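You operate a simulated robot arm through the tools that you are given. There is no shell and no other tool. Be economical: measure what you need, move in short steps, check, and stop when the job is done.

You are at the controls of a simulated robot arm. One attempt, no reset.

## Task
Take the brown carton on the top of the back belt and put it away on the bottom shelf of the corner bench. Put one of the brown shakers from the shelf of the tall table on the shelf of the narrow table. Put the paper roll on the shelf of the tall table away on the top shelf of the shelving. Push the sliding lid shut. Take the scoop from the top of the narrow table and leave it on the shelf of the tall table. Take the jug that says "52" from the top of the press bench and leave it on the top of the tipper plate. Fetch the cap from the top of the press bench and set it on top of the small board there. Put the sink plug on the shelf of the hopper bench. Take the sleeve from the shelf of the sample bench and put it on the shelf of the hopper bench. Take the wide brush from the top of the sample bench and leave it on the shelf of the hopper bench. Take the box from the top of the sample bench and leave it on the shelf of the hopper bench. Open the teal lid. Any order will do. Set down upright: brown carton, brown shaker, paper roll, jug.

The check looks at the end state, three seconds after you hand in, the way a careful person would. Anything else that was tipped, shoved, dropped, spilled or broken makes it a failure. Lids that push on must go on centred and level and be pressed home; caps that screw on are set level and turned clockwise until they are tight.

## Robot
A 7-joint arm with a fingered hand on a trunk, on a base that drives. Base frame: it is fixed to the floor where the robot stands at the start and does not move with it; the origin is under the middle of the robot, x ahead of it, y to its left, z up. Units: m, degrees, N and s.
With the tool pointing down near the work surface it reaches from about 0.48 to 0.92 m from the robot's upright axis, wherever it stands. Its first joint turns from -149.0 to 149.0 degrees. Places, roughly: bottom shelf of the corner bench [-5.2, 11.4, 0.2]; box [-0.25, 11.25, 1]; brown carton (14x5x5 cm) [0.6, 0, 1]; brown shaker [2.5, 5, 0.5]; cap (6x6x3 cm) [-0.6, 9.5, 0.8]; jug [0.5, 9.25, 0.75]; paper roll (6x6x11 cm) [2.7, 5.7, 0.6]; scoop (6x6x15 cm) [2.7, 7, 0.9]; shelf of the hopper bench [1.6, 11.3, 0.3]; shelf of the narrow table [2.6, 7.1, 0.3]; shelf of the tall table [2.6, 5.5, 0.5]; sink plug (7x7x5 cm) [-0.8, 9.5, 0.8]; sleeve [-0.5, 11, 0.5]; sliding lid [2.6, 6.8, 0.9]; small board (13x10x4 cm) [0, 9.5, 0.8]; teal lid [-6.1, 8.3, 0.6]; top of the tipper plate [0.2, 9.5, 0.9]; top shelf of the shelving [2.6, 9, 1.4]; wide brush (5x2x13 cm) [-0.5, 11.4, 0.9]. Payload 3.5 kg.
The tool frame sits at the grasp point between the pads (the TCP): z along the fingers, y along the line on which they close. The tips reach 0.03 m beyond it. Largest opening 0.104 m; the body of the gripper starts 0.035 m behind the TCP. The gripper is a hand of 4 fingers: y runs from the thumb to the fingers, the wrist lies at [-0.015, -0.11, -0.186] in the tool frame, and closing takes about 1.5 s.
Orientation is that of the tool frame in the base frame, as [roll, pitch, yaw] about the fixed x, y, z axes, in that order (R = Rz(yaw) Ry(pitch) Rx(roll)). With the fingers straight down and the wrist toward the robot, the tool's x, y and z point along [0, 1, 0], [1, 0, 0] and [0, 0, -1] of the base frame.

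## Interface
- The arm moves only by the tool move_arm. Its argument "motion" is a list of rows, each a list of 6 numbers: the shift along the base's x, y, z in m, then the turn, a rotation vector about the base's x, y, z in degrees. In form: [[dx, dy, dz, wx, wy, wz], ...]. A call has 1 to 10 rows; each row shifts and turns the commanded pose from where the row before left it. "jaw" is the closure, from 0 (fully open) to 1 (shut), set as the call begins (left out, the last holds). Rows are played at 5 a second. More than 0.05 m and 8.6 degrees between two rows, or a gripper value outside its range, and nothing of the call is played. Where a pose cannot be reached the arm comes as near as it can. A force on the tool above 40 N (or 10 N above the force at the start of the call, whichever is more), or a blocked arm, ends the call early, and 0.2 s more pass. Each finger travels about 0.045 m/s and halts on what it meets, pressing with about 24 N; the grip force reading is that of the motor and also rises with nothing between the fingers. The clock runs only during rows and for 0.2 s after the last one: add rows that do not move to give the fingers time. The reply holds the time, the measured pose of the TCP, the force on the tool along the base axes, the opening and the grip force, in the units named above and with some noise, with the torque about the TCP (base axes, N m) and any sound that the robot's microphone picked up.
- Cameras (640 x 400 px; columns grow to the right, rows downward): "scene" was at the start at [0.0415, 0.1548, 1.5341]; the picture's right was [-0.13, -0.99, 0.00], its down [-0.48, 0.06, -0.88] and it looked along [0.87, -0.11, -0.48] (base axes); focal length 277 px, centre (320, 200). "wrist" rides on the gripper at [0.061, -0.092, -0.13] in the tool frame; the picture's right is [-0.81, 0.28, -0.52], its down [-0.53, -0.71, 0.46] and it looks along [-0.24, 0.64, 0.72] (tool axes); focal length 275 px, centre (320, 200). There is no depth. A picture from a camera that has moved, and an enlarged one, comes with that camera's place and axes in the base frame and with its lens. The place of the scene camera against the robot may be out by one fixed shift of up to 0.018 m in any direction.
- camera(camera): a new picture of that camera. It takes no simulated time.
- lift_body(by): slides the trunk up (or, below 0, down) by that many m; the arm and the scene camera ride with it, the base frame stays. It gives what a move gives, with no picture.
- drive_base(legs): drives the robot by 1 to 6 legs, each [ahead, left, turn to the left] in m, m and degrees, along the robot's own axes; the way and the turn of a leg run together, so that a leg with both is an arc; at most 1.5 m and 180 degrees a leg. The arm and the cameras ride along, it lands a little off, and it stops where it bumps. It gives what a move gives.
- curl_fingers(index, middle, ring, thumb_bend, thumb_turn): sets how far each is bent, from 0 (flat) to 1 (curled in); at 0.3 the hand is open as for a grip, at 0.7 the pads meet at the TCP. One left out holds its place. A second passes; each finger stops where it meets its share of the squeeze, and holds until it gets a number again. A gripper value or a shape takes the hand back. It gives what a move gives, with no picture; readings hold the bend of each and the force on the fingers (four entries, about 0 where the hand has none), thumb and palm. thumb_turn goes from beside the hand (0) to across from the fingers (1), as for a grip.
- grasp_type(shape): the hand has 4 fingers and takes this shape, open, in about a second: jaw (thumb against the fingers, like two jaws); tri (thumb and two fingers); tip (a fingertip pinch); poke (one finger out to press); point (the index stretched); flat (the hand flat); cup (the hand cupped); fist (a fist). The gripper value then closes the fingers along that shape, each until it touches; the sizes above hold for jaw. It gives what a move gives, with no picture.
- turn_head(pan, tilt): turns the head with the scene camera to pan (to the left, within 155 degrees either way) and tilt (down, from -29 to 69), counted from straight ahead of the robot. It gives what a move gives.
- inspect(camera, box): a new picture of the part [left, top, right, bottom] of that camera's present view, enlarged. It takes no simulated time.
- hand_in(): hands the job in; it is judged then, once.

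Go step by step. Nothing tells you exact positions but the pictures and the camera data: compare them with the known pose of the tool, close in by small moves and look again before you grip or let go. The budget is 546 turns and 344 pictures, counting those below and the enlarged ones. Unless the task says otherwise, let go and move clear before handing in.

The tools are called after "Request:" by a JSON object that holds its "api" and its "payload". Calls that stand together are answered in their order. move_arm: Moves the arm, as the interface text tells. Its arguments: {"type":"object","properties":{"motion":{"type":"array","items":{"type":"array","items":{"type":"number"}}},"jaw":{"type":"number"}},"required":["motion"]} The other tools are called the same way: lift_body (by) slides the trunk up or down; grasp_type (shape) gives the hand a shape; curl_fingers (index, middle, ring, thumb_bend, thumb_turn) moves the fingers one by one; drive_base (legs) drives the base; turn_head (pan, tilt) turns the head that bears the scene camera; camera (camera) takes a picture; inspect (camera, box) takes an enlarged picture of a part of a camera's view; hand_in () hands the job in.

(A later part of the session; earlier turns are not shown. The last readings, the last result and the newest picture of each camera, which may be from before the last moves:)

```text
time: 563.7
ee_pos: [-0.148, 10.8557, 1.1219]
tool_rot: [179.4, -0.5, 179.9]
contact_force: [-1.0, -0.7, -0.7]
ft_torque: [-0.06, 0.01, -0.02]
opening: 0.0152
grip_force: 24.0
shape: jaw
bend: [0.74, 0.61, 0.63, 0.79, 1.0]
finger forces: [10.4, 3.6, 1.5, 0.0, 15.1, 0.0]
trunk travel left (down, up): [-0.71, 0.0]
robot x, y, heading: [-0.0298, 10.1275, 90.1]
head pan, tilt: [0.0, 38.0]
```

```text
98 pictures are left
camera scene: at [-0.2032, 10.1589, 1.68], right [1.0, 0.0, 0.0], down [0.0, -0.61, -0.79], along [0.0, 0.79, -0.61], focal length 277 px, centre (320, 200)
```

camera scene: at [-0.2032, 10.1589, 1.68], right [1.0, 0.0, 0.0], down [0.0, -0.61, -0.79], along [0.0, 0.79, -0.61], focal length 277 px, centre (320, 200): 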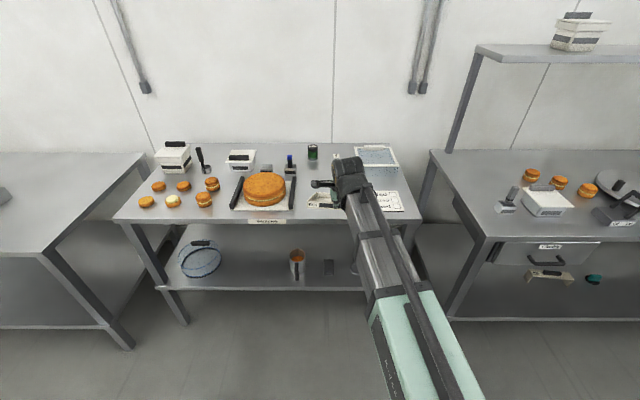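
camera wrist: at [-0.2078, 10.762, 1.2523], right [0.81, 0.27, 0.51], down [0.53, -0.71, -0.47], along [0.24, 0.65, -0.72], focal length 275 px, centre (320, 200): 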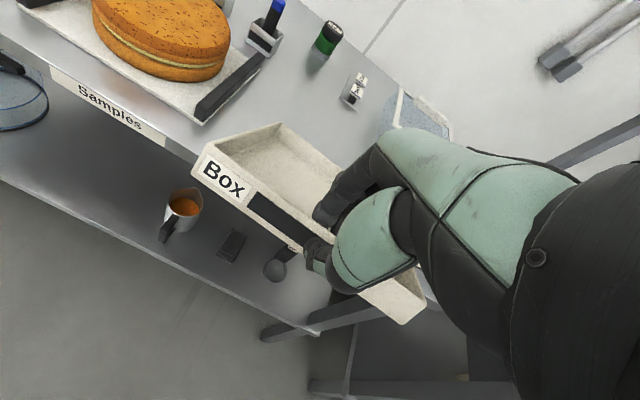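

Request:
{"api": "move_arm", "payload": {"motion": [[0, -0.03, 0, 0, 0, 0], [0, -0.03, 0, 0, 0, 0], [0, -0.03, 0, 0, 0, 0], [0, -0.03, 0, 0, 0, 0], [0, 0, 0, 0, 0, 0]]}}

Request:
{"api": "drive_base", "payload": {"legs": [[0, -1.0, 0], [0, -0.9, 0]]}}

Request:
{"api": "lift_body", "payload": {"by": -0.4}}

Request:
{"api": "lift_body", "payload": {"by": -0.27}}

Request:
{"api": "turn_head", "payload": {"pan": 0, "tilt": 22}}

Request:
{"api": "camera", "payload": {"camera": "scene"}}

Request:
{"api": "camera", "payload": {"camera": "wrist"}}

```text
time: 564.9
ee_pos: [-0.1478, 10.7369, 1.1202]
tool_rot: [179.5, -0.5, 179.9]
contact_force: [0.0, 0.2, -1.1]
ft_torque: [-0.06, 0.01, 0.01]
opening: 0.0156
grip_force: 24.0
shape: jaw
bend: [0.74, 0.61, 0.63, 0.79, 1.0]
finger forces: [10.5, 3.6, 1.7, 0.0, 15.4, 0.1]
trunk travel left (down, up): [-0.71, 0.0]
robot x, y, heading: [-0.0275, 10.1233, 90.1]
head pan, tilt: [0.0, 38.0]
```

```text
time: 574.4
ee_pos: [1.7471, 10.7179, 1.121]
tool_rot: [179.5, -0.5, -179.9]
contact_force: [0.6, -0.2, -0.8]
ft_torque: [-0.06, 0.01, 0.02]
opening: 0.0158
grip_force: 23.8
shape: jaw
bend: [0.74, 0.61, 0.63, 0.79, 1.0]
finger forces: [10.5, 3.7, 1.5, 0.1, 15.3, 0.0]
trunk travel left (down, up): [-0.71, 0.0]
robot x, y, heading: [1.8719, 10.1055, 90.3]
head pan, tilt: [0.0, 38.0]
```

```text
time: 578.3
ee_pos: [1.7462, 10.7161, 0.7215]
tool_rot: [179.6, -0.4, -179.9]
contact_force: [0.5, -2.6, 5.2]
ft_torque: [1.0, -0.21, -0.06]
opening: 0.0145
grip_force: 24.1
shape: jaw
bend: [0.75, 0.74, 0.64, 0.75, 1.0]
finger forces: [11.4, 31.3, 0.0, 0.0, 24.2, 0.0]
trunk travel left (down, up): [-0.31, 0.4]
robot x, y, heading: [1.8647, 10.104, 90.4]
head pan, tilt: [0.0, 38.0]
```

```text
time: 581.0
ee_pos: [1.7459, 10.717, 0.4511]
tool_rot: [179.5, -0.5, -179.9]
contact_force: [-0.6, 0.2, -0.9]
ft_torque: [-0.06, 0.0, 0.02]
opening: 0.0154
grip_force: 24.0
shape: jaw
bend: [0.74, 0.61, 0.63, 0.79, 1.0]
finger forces: [9.7, 3.2, 1.9, 0.0, 14.4, 0.0]
trunk travel left (down, up): [-0.04, 0.67]
robot x, y, heading: [1.8662, 10.1056, 90.3]
head pan, tilt: [0.0, 38.0]
```

```text
time: 581.8
ee_pos: [1.7463, 10.7187, 0.4502]
tool_rot: [179.6, -0.4, -179.9]
contact_force: [0.4, 0.4, -0.8]
ft_torque: [-0.08, -0.01, 0.02]
opening: 0.0154
grip_force: 23.9
shape: jaw
bend: [0.74, 0.61, 0.63, 0.79, 1.0]
finger forces: [9.7, 3.4, 1.9, 0.0, 14.4, 0.0]
trunk travel left (down, up): [-0.04, 0.67]
robot x, y, heading: [1.8679, 10.1028, 90.6]
head pan, tilt: [0.0, 22.0]
```

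```text
97 pictures are left
camera scene: at [1.693, 10.148, 1.0351], right [1.0, 0.0, 0.0], down [0.0, -0.38, -0.93], along [0.0, 0.93, -0.38], focal length 277 px, centre (320, 200)
```

scene: 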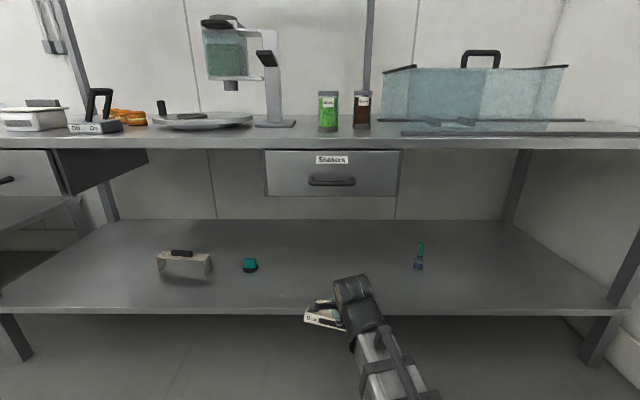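

```text
96 pictures are left
camera wrist: at [1.6867, 10.6247, 0.581], right [0.81, 0.27, 0.51], down [0.53, -0.71, -0.47], along [0.24, 0.65, -0.72], focal length 275 px, centre (320, 200)
```

wrist: 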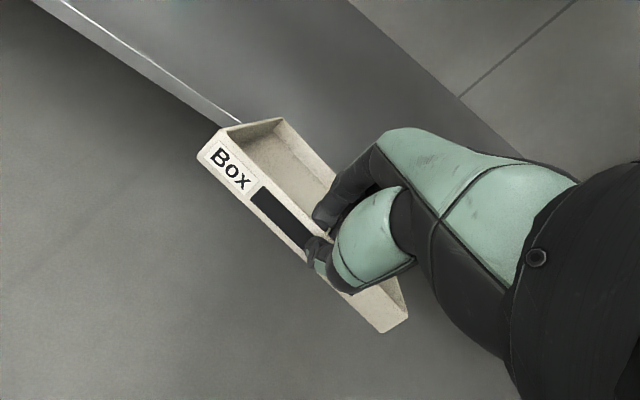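

The tray brushed the bench edge on the way down and hangs more steeply now. I tilt the hand forward to level the tray and look again.

Request:
{"api": "move_arm", "payload": {"motion": [[0.02, 0, 0.02, 8, 0, 0], [0.02, 0, 0.02, 8, 0, 0], [0.02, 0, 0.01, 8, 0, 0], [0.02, 0, 0.01, 8, 0, 0], [0.02, 0, 0, 0, 0, 0], [0, 0, 0, 0, 0, 0]]}}

Request:
{"api": "camera", "payload": {"camera": "wrist"}}

Request:
{"api": "inspect", "payload": {"camera": "scene", "box": [280, 220, 460, 360]}}

```text
time: 583.2
ee_pos: [1.8435, 10.7508, 0.5152]
tool_rot: [147.5, -0.3, -179.6]
contact_force: [0.0, -0.2, -0.2]
ft_torque: [-0.13, -0.02, -0.01]
opening: 0.0152
grip_force: 24.1
shape: jaw
bend: [0.74, 0.61, 0.63, 0.79, 1.0]
finger forces: [9.8, 3.3, 1.9, 0.0, 15.1, 0.0]
out of reach, approached as far as the arm can: row 3, 4
trunk travel left (down, up): [-0.04, 0.67]
robot x, y, heading: [1.8669, 10.1019, 90.4]
head pan, tilt: [0.0, 22.0]
```

```text
95 pictures are left
camera wrist: at [1.7844, 10.6033, 0.5772], right [0.81, -0.04, 0.58], down [0.53, -0.35, -0.77], along [0.24, 0.93, -0.27], focal length 275 px, centre (320, 200)
```

wrist: 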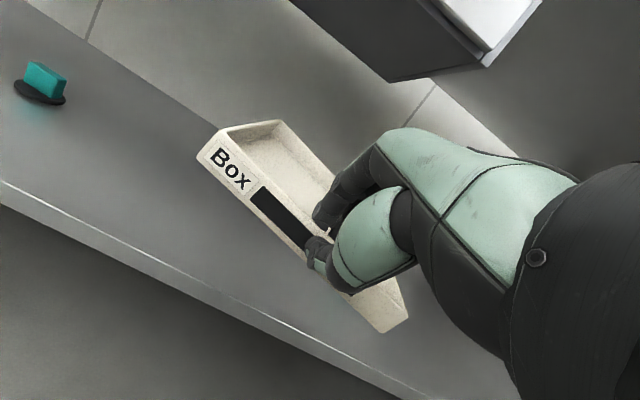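

```text
2.86 times, centred on (370, 290) of scene
camera zoom: at [1.693, 10.148, 1.0351], right [1.0, 0.0, 0.0], down [0.0, -0.37, -0.93], along [0.0, 0.93, -0.37], focal length 790 px, centre (177, -57)
```

zoom: 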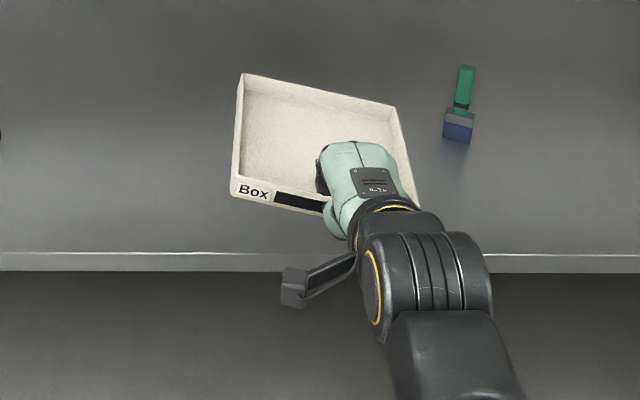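

The tray is about level now. I lower the hand to z 0.41, shift it a little left, and drive in under the drawer.

Request:
{"api": "move_arm", "payload": {"motion": [[-0.015, 0, -0.025, 0, 0, 0], [-0.015, 0, -0.025, 0, 0, 0], [-0.015, 0, -0.025, 0, 0, 0], [-0.015, 0, -0.025, 0, 0, 0], [0, 0, 0, 0, 0, 0]]}}

Request:
{"api": "camera", "payload": {"camera": "scene"}}

Request:
{"api": "camera", "payload": {"camera": "wrist"}}

```text
time: 584.4
ee_pos: [1.7847, 10.7528, 0.4153]
tool_rot: [147.5, -0.3, -179.8]
contact_force: [-0.3, 0.5, -1.5]
ft_torque: [-0.13, 0.02, 0.02]
opening: 0.0153
grip_force: 24.0
shape: jaw
bend: [0.74, 0.61, 0.63, 0.79, 1.0]
finger forces: [9.7, 3.3, 2.0, 0.1, 15.1, 0.1]
out of reach, approached as far as the arm can: row 1
trunk travel left (down, up): [-0.04, 0.67]
robot x, y, heading: [1.8679, 10.1028, 90.0]
head pan, tilt: [0.0, 22.0]
```

```text
93 pictures are left
camera scene: at [1.6931, 10.148, 1.0351], right [1.0, 0.0, 0.0], down [0.0, -0.37, -0.93], along [0.0, 0.93, -0.37], focal length 277 px, centre (320, 200)
```

scene: 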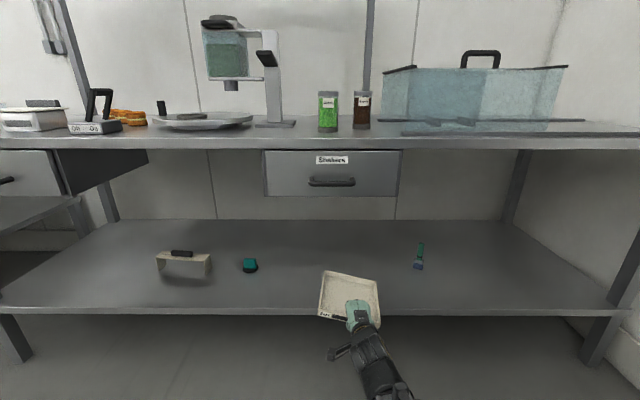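

```text
92 pictures are left
camera wrist: at [1.7248, 10.6054, 0.4769], right [0.81, -0.04, 0.58], down [0.53, -0.35, -0.77], along [0.24, 0.93, -0.27], focal length 275 px, centre (320, 200)
```

wrist: 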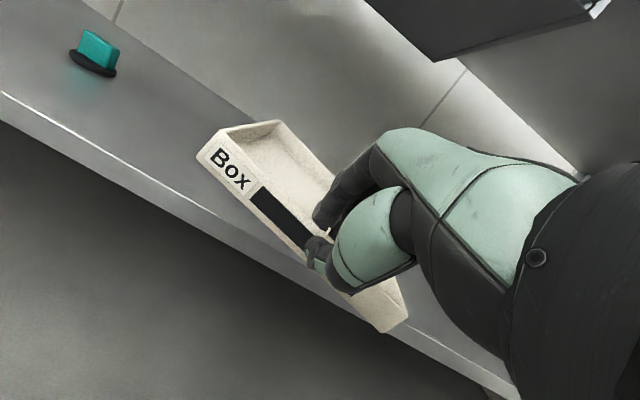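

Request:
{"api": "drive_base", "payload": {"legs": [[0.29, 0, 0]]}}

Request:
{"api": "camera", "payload": {"camera": "scene"}}

Request:
{"api": "camera", "payload": {"camera": "wrist"}}

```text
time: 586.4
ee_pos: [1.7804, 11.0467, 0.4162]
tool_rot: [147.5, -0.3, -179.4]
contact_force: [0.3, -0.5, -1.1]
ft_torque: [-0.13, 0.02, -0.04]
opening: 0.0156
grip_force: 23.9
shape: jaw
bend: [0.74, 0.61, 0.63, 0.79, 1.0]
finger forces: [9.8, 3.2, 2.0, 0.1, 15.0, 0.2]
trunk travel left (down, up): [-0.04, 0.67]
robot x, y, heading: [1.8648, 10.3993, 90.2]
head pan, tilt: [0.0, 22.0]
```

```text
91 pictures are left
camera scene: at [1.6914, 10.4404, 1.0351], right [1.0, 0.01, 0.0], down [0.0, -0.37, -0.93], along [-0.01, 0.93, -0.37], focal length 277 px, centre (320, 200)
```

scene: 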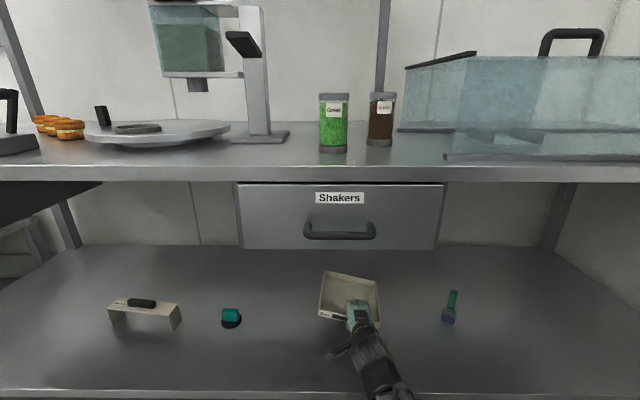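

```text
90 pictures are left
camera wrist: at [1.7215, 10.8979, 0.4771], right [0.81, -0.04, 0.58], down [0.53, -0.35, -0.77], along [0.23, 0.94, -0.27], focal length 275 px, centre (320, 200)
```

wrist: 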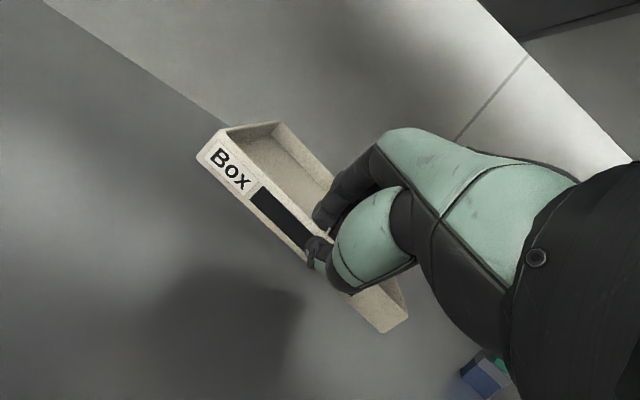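

Request:
{"api": "move_arm", "payload": {"motion": [[0, 0, -0.015, 0, 0, 0], [0, 0, -0.015, 0, 0, 0], [0, 0, 0, 0, 0, 0]]}}

Request:
{"api": "inspect", "payload": {"camera": "scene", "box": [290, 250, 430, 390]}}

Request:
{"api": "move_arm", "payload": {"motion": [[0, 0, -0.006, 0, 0, 0], [0, 0, -0.006, 0, 0, 0], [0, 0, 0, 0, 0, 0]]}}

Request:
{"api": "inspect", "payload": {"camera": "scene", "box": [290, 250, 430, 390]}}

```text
time: 587.2
ee_pos: [1.7816, 11.0452, 0.3864]
tool_rot: [147.4, -0.3, -179.4]
contact_force: [0.0, 0.0, -0.3]
ft_torque: [-0.13, -0.04, 0.01]
opening: 0.0154
grip_force: 24.3
shape: jaw
bend: [0.74, 0.61, 0.63, 0.79, 1.0]
finger forces: [9.9, 3.2, 2.0, 0.0, 15.0, 0.1]
trunk travel left (down, up): [-0.04, 0.67]
robot x, y, heading: [1.8643, 10.3957, 90.5]
head pan, tilt: [0.0, 22.0]
```

```text
2.86 times, centred on (360, 320) of scene
camera zoom: at [1.6914, 10.4404, 1.0351], right [1.0, 0.01, 0.0], down [0.0, -0.37, -0.93], along [-0.01, 0.93, -0.37], focal length 790 px, centre (206, -143)
```

zoom: 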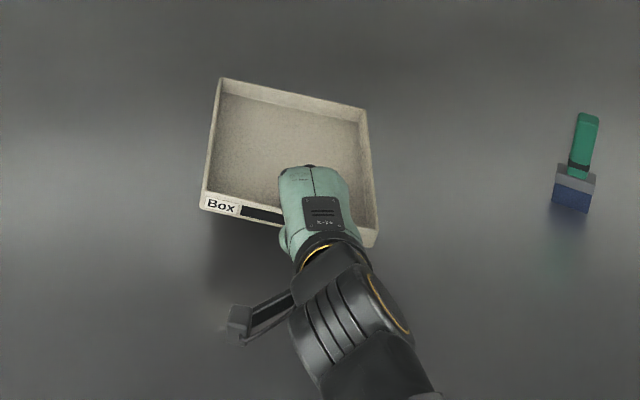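

```text
time: 588.0
ee_pos: [1.7805, 11.0463, 0.375]
tool_rot: [147.6, -0.4, -179.4]
contact_force: [-0.1, 0.2, -0.8]
ft_torque: [-0.09, -0.01, 0.01]
opening: 0.0155
grip_force: 23.8
shape: jaw
bend: [0.74, 0.61, 0.63, 0.79, 1.0]
finger forces: [9.8, 3.2, 2.0, 0.1, 15.0, 0.1]
trunk travel left (down, up): [-0.04, 0.67]
robot x, y, heading: [1.866, 10.3961, 90.3]
head pan, tilt: [0.0, 22.0]
```

```text
2.86 times, centred on (360, 320) of scene
camera zoom: at [1.6914, 10.4404, 1.0351], right [1.0, 0.01, 0.0], down [0.0, -0.37, -0.93], along [-0.01, 0.93, -0.37], focal length 790 px, centre (206, -143)
```

zoom: 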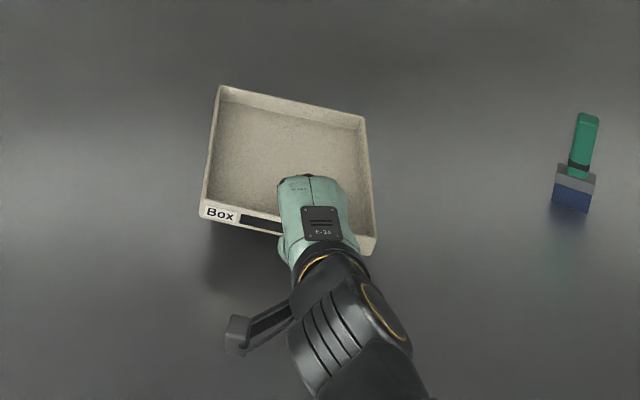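

Request:
{"api": "move_arm", "payload": {"motion": [[0, 0, -0.006, 0, 0, 0], [0, 0, -0.006, 0, 0, 0], [0, 0, -0.005, 0, 0, 0], [0, 0, 0, 0, 0, 0]]}}

Request:
{"api": "inspect", "payload": {"camera": "scene", "box": [290, 250, 430, 390]}}

Request:
{"api": "camera", "payload": {"camera": "wrist"}}

```text
time: 589.0
ee_pos: [1.7813, 11.0443, 0.3572]
tool_rot: [147.5, -0.3, -179.6]
contact_force: [0.3, 0.7, -1.2]
ft_torque: [-0.07, 0.02, 0.01]
opening: 0.0154
grip_force: 23.7
shape: jaw
bend: [0.74, 0.61, 0.63, 0.79, 1.0]
finger forces: [9.8, 3.2, 2.0, 0.0, 15.0, 0.0]
trunk travel left (down, up): [-0.04, 0.67]
robot x, y, heading: [1.8656, 10.3987, 90.6]
head pan, tilt: [0.0, 22.0]
```

```text
2.86 times, centred on (360, 320) of scene
camera zoom: at [1.6914, 10.4404, 1.0351], right [1.0, 0.01, 0.0], down [0.0, -0.37, -0.93], along [-0.01, 0.93, -0.37], focal length 790 px, centre (206, -143)
```

zoom: 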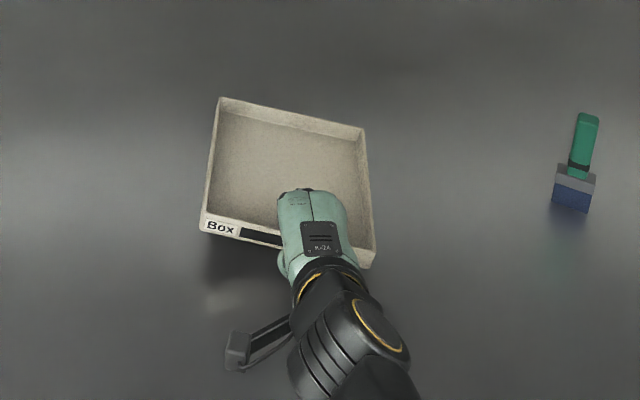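

```text
86 pictures are left
camera wrist: at [1.722, 10.8975, 0.4181], right [0.81, -0.04, 0.58], down [0.53, -0.35, -0.77], along [0.23, 0.94, -0.27], focal length 275 px, centre (320, 200)
```

wrist: 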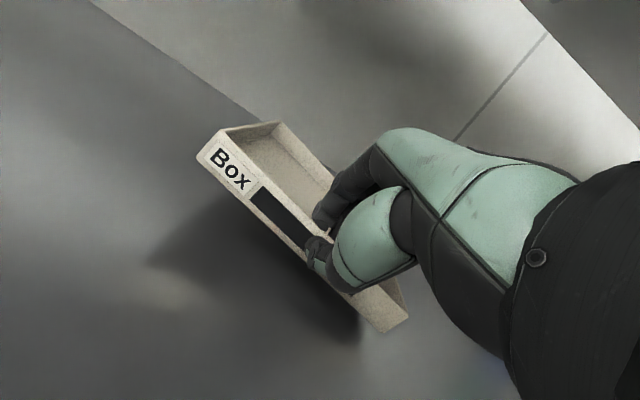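

Request:
{"api": "move_arm", "payload": {"motion": [[0, 0, -0.005, 0, 0, 0], [0, 0, -0.005, 0, 0, 0], [0, 0, 0, 0, 0, 0]]}}

Request:
{"api": "move_arm", "payload": {"motion": [[0, 0, -0.005, 0, 0, 0], [0, 0, -0.004, 0, 0, 0], [0, 0, 0, 0, 0, 0]]}}

Request:
{"api": "inspect", "payload": {"camera": "scene", "box": [290, 250, 430, 390]}}

Request:
{"api": "camera", "payload": {"camera": "wrist"}}

```text
time: 589.8
ee_pos: [1.7807, 11.0459, 0.3459]
tool_rot: [147.5, -0.4, -179.4]
contact_force: [0.2, -0.3, 0.2]
ft_torque: [-0.09, -0.02, 0.0]
opening: 0.0153
grip_force: 23.8
shape: jaw
bend: [0.74, 0.61, 0.63, 0.79, 1.0]
finger forces: [9.8, 3.2, 2.0, 0.0, 15.0, 0.0]
trunk travel left (down, up): [-0.04, 0.67]
robot x, y, heading: [1.8662, 10.3984, 90.4]
head pan, tilt: [0.0, 22.0]
```

```text
time: 590.6
ee_pos: [1.7814, 11.0459, 0.3375]
tool_rot: [147.5, -0.3, -179.5]
contact_force: [-0.8, 0.1, -0.2]
ft_torque: [-0.11, -0.14, -0.01]
opening: 0.0153
grip_force: 24.2
shape: jaw
bend: [0.74, 0.61, 0.63, 0.79, 1.0]
finger forces: [10.3, 3.5, 2.1, 0.0, 15.8, 0.1]
trunk travel left (down, up): [-0.04, 0.67]
robot x, y, heading: [1.8634, 10.399, 90.4]
head pan, tilt: [0.0, 22.0]
```

```text
2.86 times, centred on (360, 320) of scene
camera zoom: at [1.6913, 10.4403, 1.0351], right [1.0, 0.01, 0.0], down [0.0, -0.37, -0.93], along [-0.01, 0.93, -0.37], focal length 790 px, centre (206, -143)
```

zoom: 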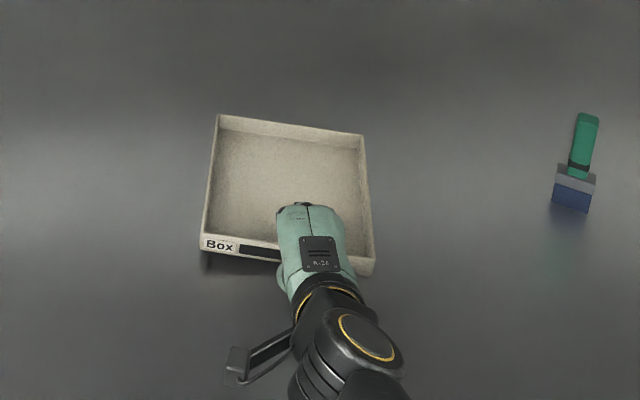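

```text
84 pictures are left
camera wrist: at [1.7217, 10.8979, 0.399], right [0.81, -0.04, 0.58], down [0.53, -0.35, -0.77], along [0.23, 0.94, -0.27], focal length 275 px, centre (320, 200)
```

wrist: 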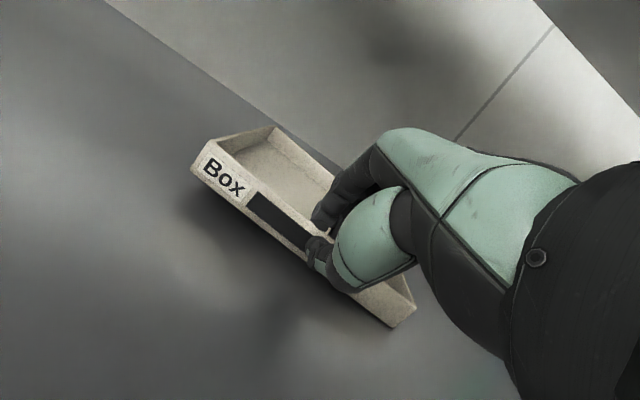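

Request:
{"api": "move_arm", "payload": {"motion": [[0, 0, -0.004, 0, 0, 0], [0, 0, -0.004, 0, 0, 0], [0, 0, 0, 0, 0, 0]]}}

Request:
{"api": "camera", "payload": {"camera": "wrist"}}

```text
time: 591.4
ee_pos: [1.7809, 11.0456, 0.3293]
tool_rot: [147.6, -0.4, -179.3]
contact_force: [0.0, -0.1, 1.6]
ft_torque: [-0.07, -0.15, 0.02]
opening: 0.0156
grip_force: 23.8
shape: jaw
bend: [0.74, 0.61, 0.63, 0.79, 1.0]
finger forces: [10.5, 3.5, 2.5, 0.0, 16.3, 0.0]
trunk travel left (down, up): [-0.04, 0.67]
robot x, y, heading: [1.8655, 10.3977, 90.4]
head pan, tilt: [0.0, 22.0]
```

```text
83 pictures are left
camera wrist: at [1.7213, 10.8978, 0.3908], right [0.81, -0.04, 0.58], down [0.53, -0.35, -0.77], along [0.23, 0.94, -0.27], focal length 275 px, centre (320, 200)
```

wrist: 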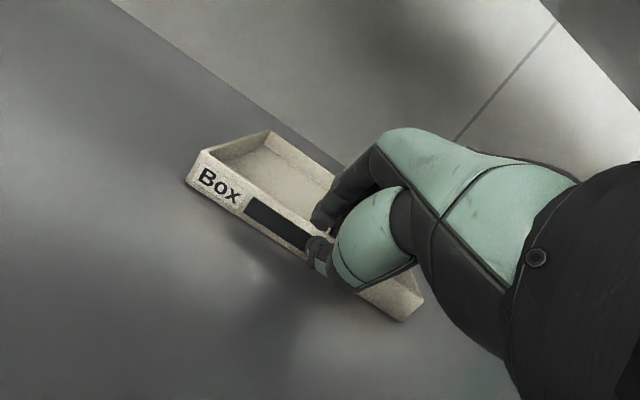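

Request:
{"api": "move_arm", "payload": {"motion": [[0, 0, -0.002, 0, 0, 0], [0, 0, 0, 0, 0, 0]]}}

Request:
{"api": "move_arm", "payload": {"motion": [[0, 0, 0, 0, 0, 0], [0, 0, 0, 0, 0, 0], [0, 0, 0, 0, 0, 0], [0, 0, 0, 0, 0, 0], [0, 0, 0, 0, 0, 0]], "jaw": 0.72}}

Request:
{"api": "camera", "payload": {"camera": "wrist"}}

Request:
{"api": "inspect", "payload": {"camera": "scene", "box": [290, 250, 430, 390]}}

```text
time: 592.0
ee_pos: [1.7814, 11.0461, 0.3283]
tool_rot: [147.4, -0.4, -179.3]
contact_force: [-0.6, -2.2, 7.7]
ft_torque: [0.03, -0.16, -0.01]
opening: 0.0164
grip_force: 24.2
shape: jaw
bend: [0.74, 0.61, 0.62, 0.8, 1.0]
finger forces: [11.4, 3.7, 2.9, 0.0, 20.2, 0.0]
trunk travel left (down, up): [-0.04, 0.67]
robot x, y, heading: [1.8665, 10.3976, 90.4]
head pan, tilt: [0.0, 22.0]
```

```text
time: 593.2
ee_pos: [1.7804, 11.0467, 0.328]
tool_rot: [147.5, -0.3, -179.4]
contact_force: [0.5, 3.4, 9.5]
ft_torque: [0.11, 0.03, -0.02]
opening: 0.0269
grip_force: 0.0
shape: jaw
bend: [0.74, 0.55, 0.52, 0.8, 1.0]
finger forces: [0.0, 0.0, 0.0, 0.0, 9.0, 0.0]
trunk travel left (down, up): [-0.04, 0.67]
robot x, y, heading: [1.8637, 10.3968, 90.4]
head pan, tilt: [0.0, 22.0]
```

```text
82 pictures are left
camera wrist: at [1.7212, 10.898, 0.3893], right [0.81, -0.04, 0.58], down [0.53, -0.35, -0.77], along [0.23, 0.94, -0.27], focal length 275 px, centre (320, 200)
```

wrist: 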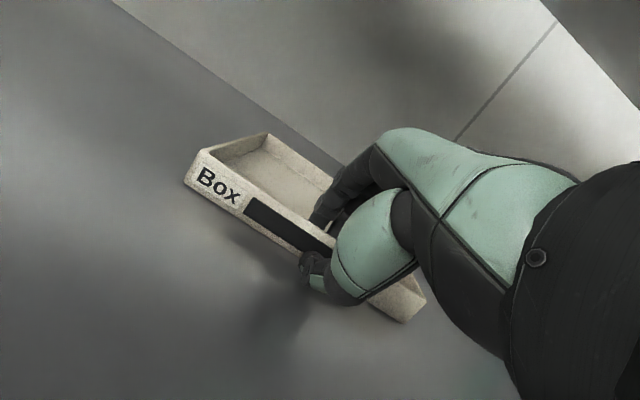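

```text
2.86 times, centred on (360, 320) of scene
camera zoom: at [1.6914, 10.4399, 1.0352], right [1.0, 0.01, 0.0], down [0.0, -0.37, -0.93], along [-0.01, 0.93, -0.37], focal length 790 px, centre (206, -143)
```

zoom: 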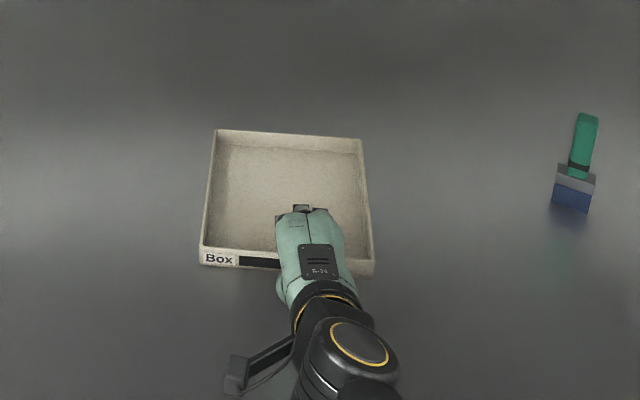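

The tray lies flat on the shelf. I lift the hand off it.

Request:
{"api": "move_arm", "payload": {"motion": [[0, 0, 0.008, 0, 0, 0], [0, 0, 0.01, 0, 0, 0], [0, 0, 0.015, 0, 0, 0], [0, 0, 0.02, 0, 0, 0], [0, 0, 0, 0, 0, 0]]}}

Request:
{"api": "camera", "payload": {"camera": "wrist"}}

Request:
{"api": "inspect", "payload": {"camera": "scene", "box": [290, 250, 430, 390]}}

```text
time: 594.4
ee_pos: [1.7806, 11.0451, 0.382]
tool_rot: [147.5, -0.3, -179.5]
contact_force: [0.1, 0.8, -0.2]
ft_torque: [-0.03, 0.0, -0.01]
opening: 0.0289
grip_force: 0.0
shape: jaw
bend: [0.74, 0.55, 0.52, 0.74, 1.0]
finger forces: [0.0, 0.0, 0.1, 0.0, 0.0, 0.0]
trunk travel left (down, up): [-0.04, 0.67]
robot x, y, heading: [1.864, 10.3979, 90.4]
head pan, tilt: [0.0, 22.0]
```

```text
80 pictures are left
camera wrist: at [1.7221, 10.8984, 0.4432], right [0.81, -0.04, 0.58], down [0.53, -0.35, -0.77], along [0.23, 0.94, -0.27], focal length 275 px, centre (320, 200)
```

wrist: 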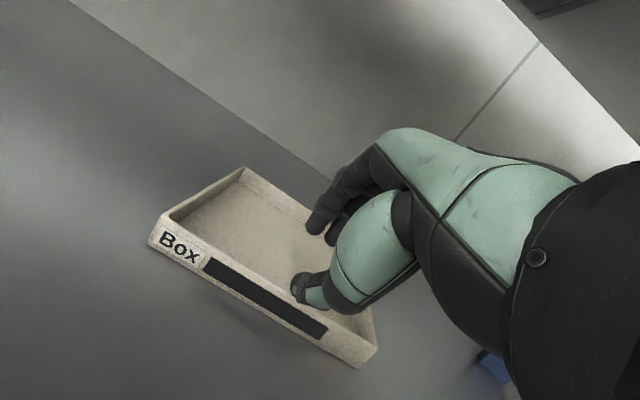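

```text
2.86 times, centred on (360, 320) of scene
camera zoom: at [1.6914, 10.4403, 1.0351], right [1.0, 0.01, 0.0], down [0.0, -0.37, -0.93], along [-0.01, 0.93, -0.37], focal length 790 px, centre (206, -143)
```

zoom: 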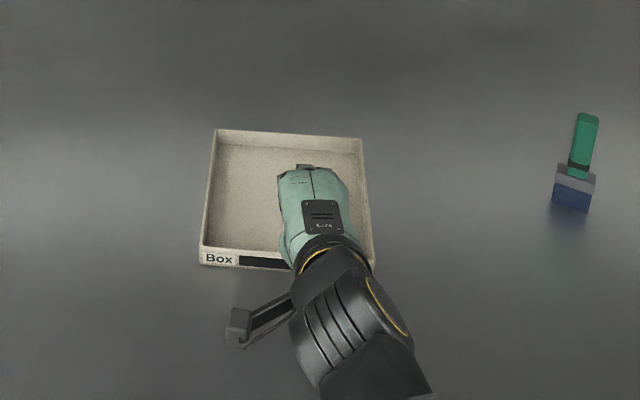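

The box is placed. I rise, back out, straighten the hand and drive left toward the corner bench and teal lid.

Request:
{"api": "move_arm", "payload": {"motion": [[0, 0, 0.02, 0, 0, 0], [0, 0, 0.02, 0, 0, 0], [0, 0, 0, 0, 0, 0]]}}

Request:
{"api": "drive_base", "payload": {"legs": [[-0.29, 0, 0]]}}

Request:
{"api": "move_arm", "payload": {"motion": [[0, 0, 0.02, -8, 0, 0], [0, 0, 0.02, -8, 0, 0], [0, -0.02, 0.02, -8, 0, 0], [0, -0.03, 0.02, -8, 0, 0], [0, -0.03, 0, 0, 0, 0], [0, 0, 0, 0, 0, 0]], "jaw": 0}}

Request:
{"api": "lift_body", "payload": {"by": 0.4}}

Request:
{"api": "drive_base", "payload": {"legs": [[0, 1.5, 0], [0, 1.5, 0], [0, 0.7, 0]]}}

Request:
{"api": "turn_head", "payload": {"pan": 70, "tilt": 15}}

Request:
{"api": "camera", "payload": {"camera": "scene"}}

```text
time: 595.2
ee_pos: [1.7816, 11.0475, 0.4218]
tool_rot: [147.5, -0.3, -179.4]
contact_force: [0.4, 0.5, 0.8]
ft_torque: [0.02, -0.02, 0.04]
opening: 0.029
grip_force: 0.1
shape: jaw
bend: [0.74, 0.55, 0.52, 0.74, 1.0]
finger forces: [0.0, 0.0, 0.0, 0.0, 0.0, 0.0]
trunk travel left (down, up): [-0.04, 0.67]
robot x, y, heading: [1.8652, 10.3961, 90.4]
head pan, tilt: [0.0, 22.0]
```

```text
time: 597.2
ee_pos: [1.7842, 10.7567, 0.4206]
tool_rot: [147.5, -0.3, -179.4]
contact_force: [-0.3, 0.2, -0.3]
ft_torque: [-0.01, 0.0, -0.01]
opening: 0.0292
grip_force: 0.0
shape: jaw
bend: [0.74, 0.55, 0.52, 0.74, 1.0]
finger forces: [0.1, 0.0, 0.0, 0.1, 0.1, 0.0]
trunk travel left (down, up): [-0.04, 0.67]
robot x, y, heading: [1.8645, 10.1083, 90.2]
head pan, tilt: [0.0, 22.0]
```

```text
time: 598.6
ee_pos: [1.7832, 10.6759, 0.5011]
tool_rot: [179.5, -0.6, -179.6]
contact_force: [0.3, -0.3, 0.8]
ft_torque: [0.0, 0.0, 0.01]
opening: 0.1036
grip_force: 0.1
shape: jaw
bend: [0.3, 0.3, 0.3, 0.3, 0.98]
finger forces: [0.0, 0.0, 0.0, 0.0, 0.0, 0.1]
trunk travel left (down, up): [-0.04, 0.67]
robot x, y, heading: [1.866, 10.1094, 90.1]
head pan, tilt: [0.0, 22.0]
```

```text
time: 602.5
ee_pos: [1.7836, 10.6757, 0.9013]
tool_rot: [179.5, -0.6, -179.6]
contact_force: [0.4, -0.2, 0.3]
ft_torque: [-0.01, -0.02, -0.04]
opening: 0.1038
grip_force: 0.1
shape: jaw
bend: [0.3, 0.3, 0.3, 0.3, 0.98]
finger forces: [0.0, 0.1, 0.0, 0.0, 0.0, 0.0]
trunk travel left (down, up): [-0.44, 0.27]
robot x, y, heading: [1.8689, 10.1095, 90.6]
head pan, tilt: [0.0, 22.0]
```

```text
time: 620.2
ee_pos: [-1.8724, 10.6909, 0.9012]
tool_rot: [179.6, -0.6, 179.6]
contact_force: [-0.3, 0.0, -0.8]
ft_torque: [0.0, 0.02, -0.02]
opening: 0.1038
grip_force: 0.0
shape: jaw
bend: [0.3, 0.3, 0.3, 0.3, 0.98]
finger forces: [0.1, 0.0, 0.0, 0.1, 0.1, 0.1]
trunk travel left (down, up): [-0.44, 0.27]
robot x, y, heading: [-1.7962, 10.1205, 89.7]
head pan, tilt: [0.0, 22.0]
```

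```text
time: 621.6
ee_pos: [-1.8721, 10.6915, 0.9006]
tool_rot: [179.5, -0.6, 179.5]
contact_force: [0.1, 0.3, -0.7]
ft_torque: [0.02, 0.01, 0.0]
opening: 0.1036
grip_force: 0.0
shape: jaw
bend: [0.3, 0.3, 0.3, 0.3, 0.98]
finger forces: [0.0, 0.1, 0.0, 0.0, 0.0, 0.0]
trunk travel left (down, up): [-0.44, 0.27]
robot x, y, heading: [-1.7998, 10.1212, 89.4]
head pan, tilt: [70.0, 15.0]
```

```text
78 pictures are left
camera scene: at [-2.0582, 10.1056, 1.4465], right [0.35, 0.94, 0.0], down [0.24, -0.09, -0.97], along [-0.91, 0.34, -0.26], focal length 277 px, centre (320, 200)
```

scene: 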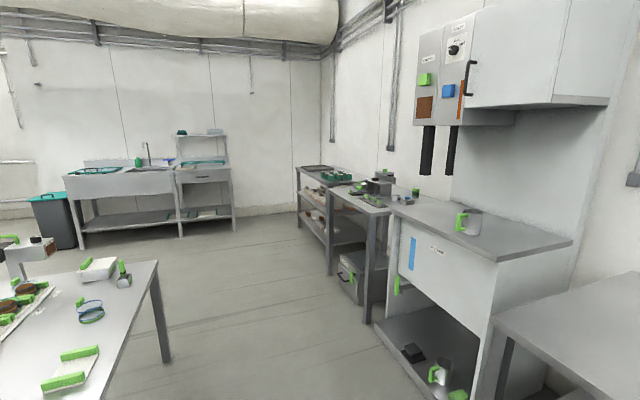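

Request:
{"api": "inspect", "payload": {"camera": "scene", "box": [280, 140, 400, 300]}}

Request:
{"api": "inspect", "payload": {"camera": "scene", "box": [10, 120, 150, 270]}}

```text
2.50 times, centred on (340, 220) of scene
camera zoom: at [-2.0582, 10.1056, 1.4465], right [0.35, 0.94, 0.0], down [0.24, -0.09, -0.97], along [-0.91, 0.34, -0.26], focal length 692 px, centre (270, 150)
```

zoom: 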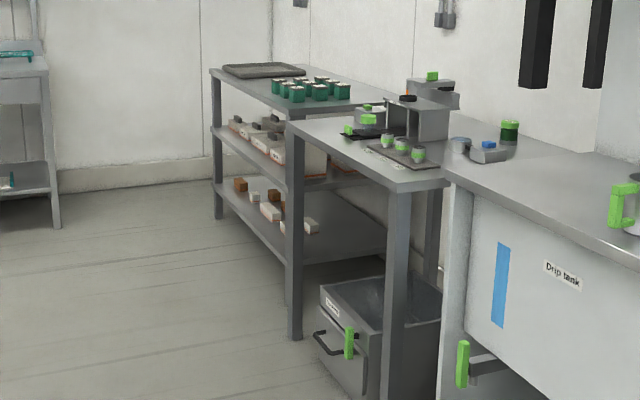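

```text
2.67 times, centred on (80, 195) of scene
camera zoom: at [-2.0582, 10.1056, 1.4465], right [0.35, 0.94, 0.0], down [0.24, -0.09, -0.97], along [-0.91, 0.34, -0.26], focal length 738 px, centre (960, 213)
```

zoom: 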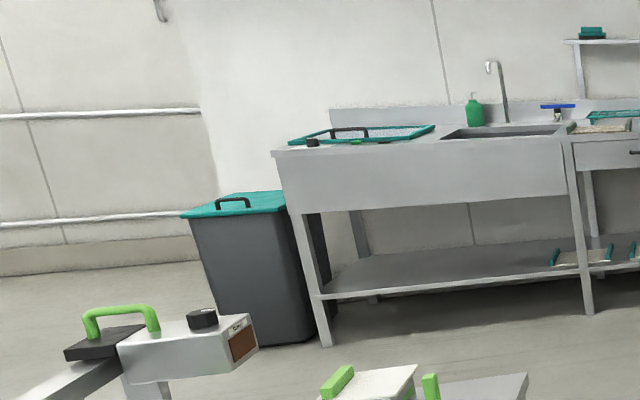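

I see the corner bench (shelves at about z 0.22, 0.54, 0.88) and the bin with the teal lid beside the sink near (-6.1, 8.3). I drive to the bin.

Request:
{"api": "drive_base", "payload": {"legs": [[0, 0, 90], [1.5, 0, 0], [0.95, 0, 0], [0, 1.4, 0], [0, 0.35, 0]]}}

Request:
{"api": "turn_head", "payload": {"pan": 0, "tilt": 25}}

Request:
{"api": "camera", "payload": {"camera": "scene"}}

```text
time: 646.0
ee_pos: [-4.8908, 8.3266, 0.9017]
tool_rot: [179.5, -0.5, -93.0]
contact_force: [0.5, 0.0, -0.6]
ft_torque: [0.02, 0.03, 0.01]
opening: 0.1038
grip_force: 0.1
shape: jaw
bend: [0.3, 0.3, 0.3, 0.3, 0.98]
finger forces: [0.0, 0.1, 0.0, 0.0, 0.0, 0.1]
trunk travel left (down, up): [-0.44, 0.27]
robot x, y, heading: [-4.3134, 8.3755, 177.4]
head pan, tilt: [70.0, 15.0]
```

```text
time: 647.4
ee_pos: [-4.8894, 8.3277, 0.9016]
tool_rot: [179.5, -0.7, -93.1]
contact_force: [-0.3, -0.4, -0.1]
ft_torque: [-0.05, 0.0, 0.01]
opening: 0.1036
grip_force: 0.1
shape: jaw
bend: [0.3, 0.3, 0.3, 0.3, 0.98]
finger forces: [0.0, 0.0, 0.1, 0.0, 0.0, 0.0]
trunk travel left (down, up): [-0.44, 0.27]
robot x, y, heading: [-4.3168, 8.3799, 177.1]
head pan, tilt: [0.0, 25.0]
```

```text
75 pictures are left
camera scene: at [-4.3757, 8.2062, 1.4303], right [0.05, 1.0, 0.0], down [0.42, -0.02, -0.91], along [-0.91, 0.04, -0.42], focal length 277 px, centre (320, 200)
```

scene: 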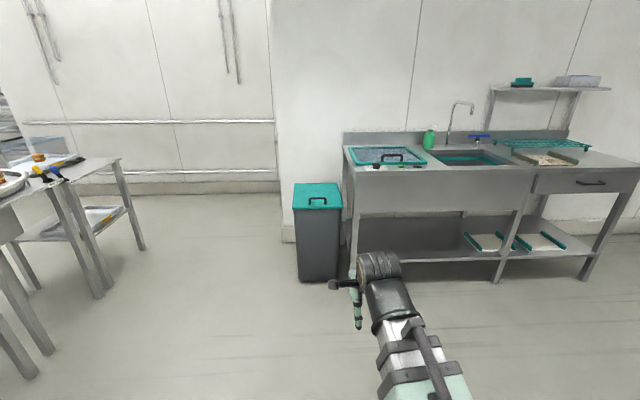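

Request:
{"api": "inspect", "payload": {"camera": "scene", "box": [270, 160, 370, 290]}}

```text
3.08 times, centred on (320, 225) of scene
camera zoom: at [-4.3757, 8.2062, 1.4303], right [0.05, 1.0, 0.0], down [0.42, -0.02, -0.91], along [-0.91, 0.04, -0.42], focal length 851 px, centre (320, 123)
```

zoom: 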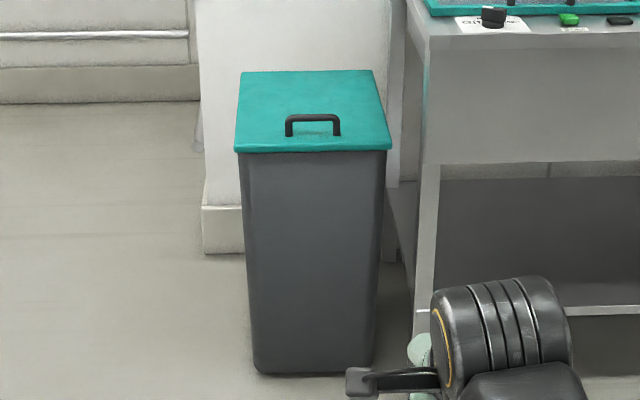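

The lid hinges at the wall side; its handle bar is near (-6.06, 8.27, 0.66), lying along y. I drive closer and look with the wrist camera.

Request:
{"api": "drive_base", "payload": {"legs": [[0.95, 0.05, 2.9]]}}

Request:
{"api": "camera", "payload": {"camera": "wrist"}}

Request:
{"api": "turn_head", "payload": {"pan": 0, "tilt": 45}}

Request:
{"api": "camera", "payload": {"camera": "scene"}}

```text
time: 652.4
ee_pos: [-5.8431, 8.297, 0.9006]
tool_rot: [179.5, -0.6, -91.5]
contact_force: [-0.4, -0.5, 0.6]
ft_torque: [-0.01, 0.0, 0.0]
opening: 0.1036
grip_force: 0.1
shape: jaw
bend: [0.3, 0.3, 0.3, 0.3, 0.98]
finger forces: [0.1, 0.1, 0.1, 0.0, 0.0, 0.0]
trunk travel left (down, up): [-0.44, 0.27]
robot x, y, heading: [-5.2719, 8.3622, 178.5]
head pan, tilt: [0.0, 25.0]
```

```text
73 pictures are left
camera wrist: at [-5.7517, 8.2348, 1.0316], right [-0.25, 0.82, 0.51], down [0.72, 0.51, -0.47], along [-0.64, 0.25, -0.72], focal length 275 px, centre (320, 200)
```

wrist: 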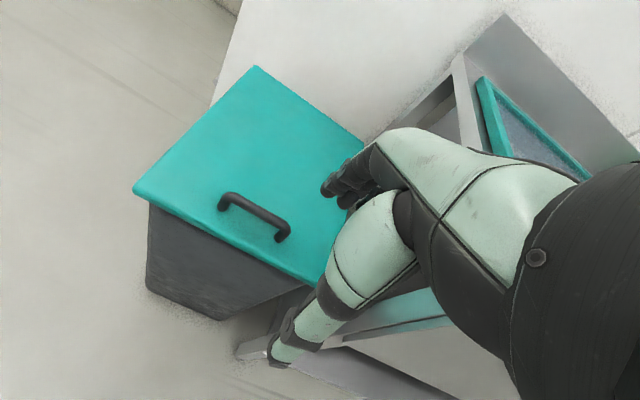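

```text
time: 653.2
ee_pos: [-5.8425, 8.2987, 0.9014]
tool_rot: [179.4, -0.6, -91.4]
contact_force: [0.6, -0.8, 1.1]
ft_torque: [0.01, 0.03, -0.01]
opening: 0.1035
grip_force: 0.2
shape: jaw
bend: [0.3, 0.3, 0.3, 0.3, 0.98]
finger forces: [0.1, 0.0, 0.0, 0.0, 0.0, 0.0]
trunk travel left (down, up): [-0.44, 0.27]
robot x, y, heading: [-5.2748, 8.362, 178.6]
head pan, tilt: [0.0, 45.0]
```

```text
72 pictures are left
camera scene: at [-5.3151, 8.1902, 1.3998], right [0.02, 1.0, 0.0], down [0.71, -0.02, -0.71], along [-0.71, 0.02, -0.71], focal length 277 px, centre (320, 200)
```

scene: 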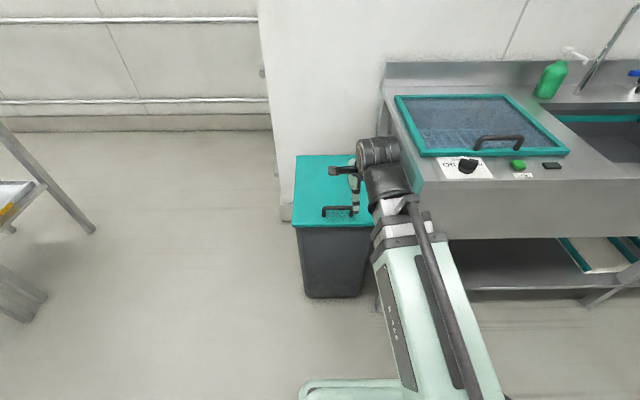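

Request:
{"api": "lift_body", "payload": {"by": -0.15}}

Request:
{"api": "move_arm", "payload": {"motion": [[-0.04, -0.01, 0, 0, 0, 0], [-0.04, -0.01, 0, 0, 0, 0], [-0.03, -0.01, 0, 0, 0, 0], [0, 0, 0, 0, 0, 0]]}}

Request:
{"api": "camera", "payload": {"camera": "wrist"}}

```text
time: 655.0
ee_pos: [-5.8428, 8.2965, 0.7514]
tool_rot: [179.5, -0.5, -91.5]
contact_force: [0.0, 0.6, 0.0]
ft_torque: [0.02, 0.01, 0.02]
opening: 0.1034
grip_force: 0.1
shape: jaw
bend: [0.3, 0.3, 0.3, 0.3, 0.98]
finger forces: [0.1, 0.0, 0.1, 0.0, 0.0, 0.0]
trunk travel left (down, up): [-0.29, 0.42]
robot x, y, heading: [-5.2729, 8.3641, 178.9]
head pan, tilt: [0.0, 45.0]
```

```text
time: 656.0
ee_pos: [-5.9552, 8.2652, 0.7506]
tool_rot: [179.4, -0.6, -91.3]
contact_force: [-0.2, -0.1, -0.1]
ft_torque: [-0.01, -0.02, 0.0]
opening: 0.1036
grip_force: 0.1
shape: jaw
bend: [0.3, 0.3, 0.3, 0.3, 0.98]
finger forces: [0.1, 0.0, 0.1, 0.0, 0.0, 0.1]
trunk travel left (down, up): [-0.29, 0.42]
robot x, y, heading: [-5.2672, 8.365, 178.6]
head pan, tilt: [0.0, 45.0]
```

```text
71 pictures are left
camera wrist: at [-5.8626, 8.2039, 0.8807], right [-0.25, 0.82, 0.51], down [0.72, 0.51, -0.47], along [-0.64, 0.25, -0.72], focal length 275 px, centre (320, 200)
```

wrist: 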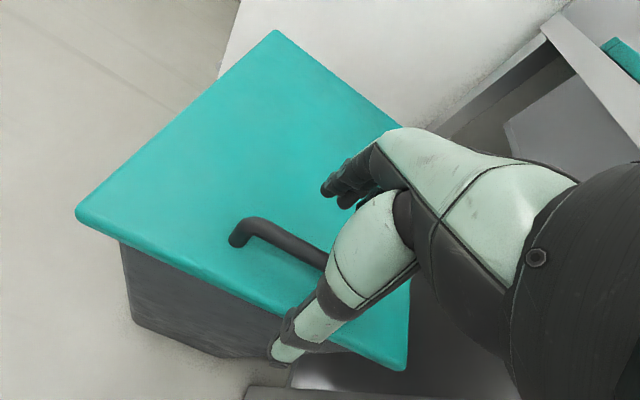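

The lid surface is at z 0.637, the bar near (-5.977, 8.28, 0.687), and the hinge near x -6.33. I bring the hand down around the bar.

Request:
{"api": "move_arm", "payload": {"motion": [[-0.012, 0.007, -0.015, 0, 0, 0], [-0.01, 0.006, -0.02, 0, 0, 0], [0, 0, -0.02, 0, 0, 0], [0, 0, 0, 0, 0, 0]]}}

Request:
{"api": "camera", "payload": {"camera": "wrist"}}

Request:
{"api": "inspect", "payload": {"camera": "scene", "box": [270, 120, 410, 270]}}

```text
time: 657.0
ee_pos: [-5.9753, 8.2803, 0.6973]
tool_rot: [179.5, -0.6, -91.5]
contact_force: [0.7, -0.5, -0.8]
ft_torque: [-0.01, 0.0, -0.03]
opening: 0.1036
grip_force: 0.2
shape: jaw
bend: [0.3, 0.3, 0.3, 0.3, 0.98]
finger forces: [0.1, 0.0, 0.0, 0.0, 0.0, 0.1]
trunk travel left (down, up): [-0.29, 0.42]
robot x, y, heading: [-5.2687, 8.3644, 178.7]
head pan, tilt: [0.0, 45.0]
```

```text
70 pictures are left
camera wrist: at [-5.8847, 8.218, 0.8272], right [-0.25, 0.82, 0.51], down [0.72, 0.51, -0.47], along [-0.64, 0.25, -0.72], focal length 275 px, centre (320, 200)
```

wrist: 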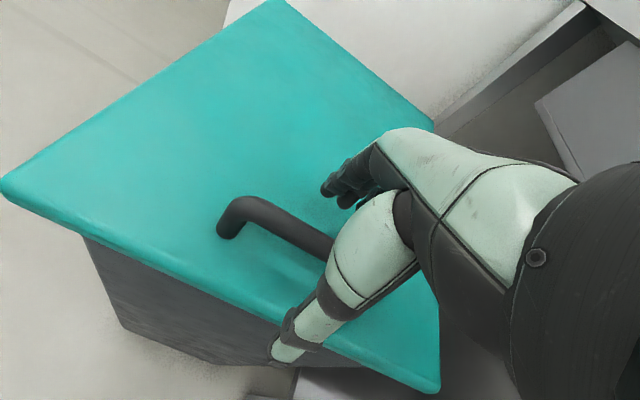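

```text
2.67 times, centred on (340, 195) of scene
camera zoom: at [-5.3151, 8.1902, 1.2497], right [0.02, 1.0, 0.0], down [0.71, -0.02, -0.71], along [-0.71, 0.02, -0.71], focal length 738 px, centre (267, 213)
```

zoom: 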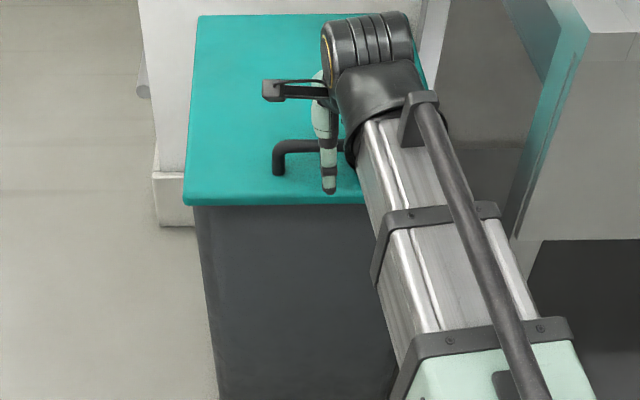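

Request:
{"api": "move_arm", "payload": {"motion": [[0, 0, -0.006, 0, 0, 0], [0, 0, 0, 0, 0, 0], [0, 0, 0, 0, 0, 0], [0, 0, 0, 0, 0, 0], [0, 0, 0, 0, 0, 0], [0, 0, 0, 0, 0, 0], [0, 0, 0, 0, 0, 0], [0, 0, 0, 0, 0, 0], [0, 0, 0, 0, 0, 0]], "jaw": 1}}

Request:
{"api": "move_arm", "payload": {"motion": [[0, 0, 0.01, 0, 0, 0], [-0.001, 0, 0.015, 0, 0, 0], [-0.002, 0, 0.02, 0, 0, 0], [-0.003, 0, 0.02, 0, 0, 0], [0, 0, 0, 0, 0, 0]]}}

Request:
{"api": "camera", "payload": {"camera": "wrist"}}

```text
time: 659.0
ee_pos: [-5.9761, 8.2798, 0.6897]
tool_rot: [179.6, -0.6, -91.5]
contact_force: [2.0, 0.3, -3.9]
ft_torque: [-0.02, 0.02, 0.08]
opening: 0.0002
grip_force: 23.5
shape: jaw
bend: [0.71, 0.7, 0.7, 0.72, 1.0]
finger forces: [5.8, 0.9, 2.2, 0.0, 22.7, 0.0]
trunk travel left (down, up): [-0.29, 0.42]
robot x, y, heading: [-5.2724, 8.3623, 178.5]
head pan, tilt: [0.0, 45.0]
```

```text
time: 660.2
ee_pos: [-5.985, 8.2793, 0.7529]
tool_rot: [179.6, -0.6, -91.6]
contact_force: [-26.0, 1.7, -11.5]
ft_torque: [-0.06, 0.1, 0.12]
opening: 0.0
grip_force: 24.2
shape: jaw
bend: [0.71, 0.7, 0.67, 0.73, 1.0]
finger forces: [17.6, 10.4, 5.2, 0.0, 15.0, 0.1]
trunk travel left (down, up): [-0.29, 0.42]
robot x, y, heading: [-5.2712, 8.3668, 178.2]
head pan, tilt: [0.0, 45.0]
```

```text
68 pictures are left
camera wrist: at [-5.8932, 8.2174, 0.884], right [-0.25, 0.82, 0.51], down [0.72, 0.51, -0.47], along [-0.64, 0.25, -0.72], focal length 275 px, centre (320, 200)
```

wrist: 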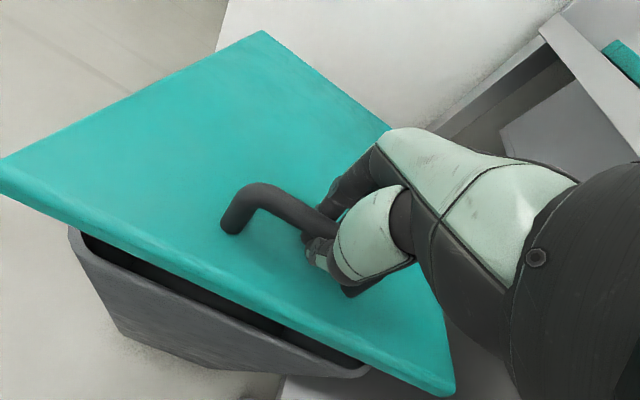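

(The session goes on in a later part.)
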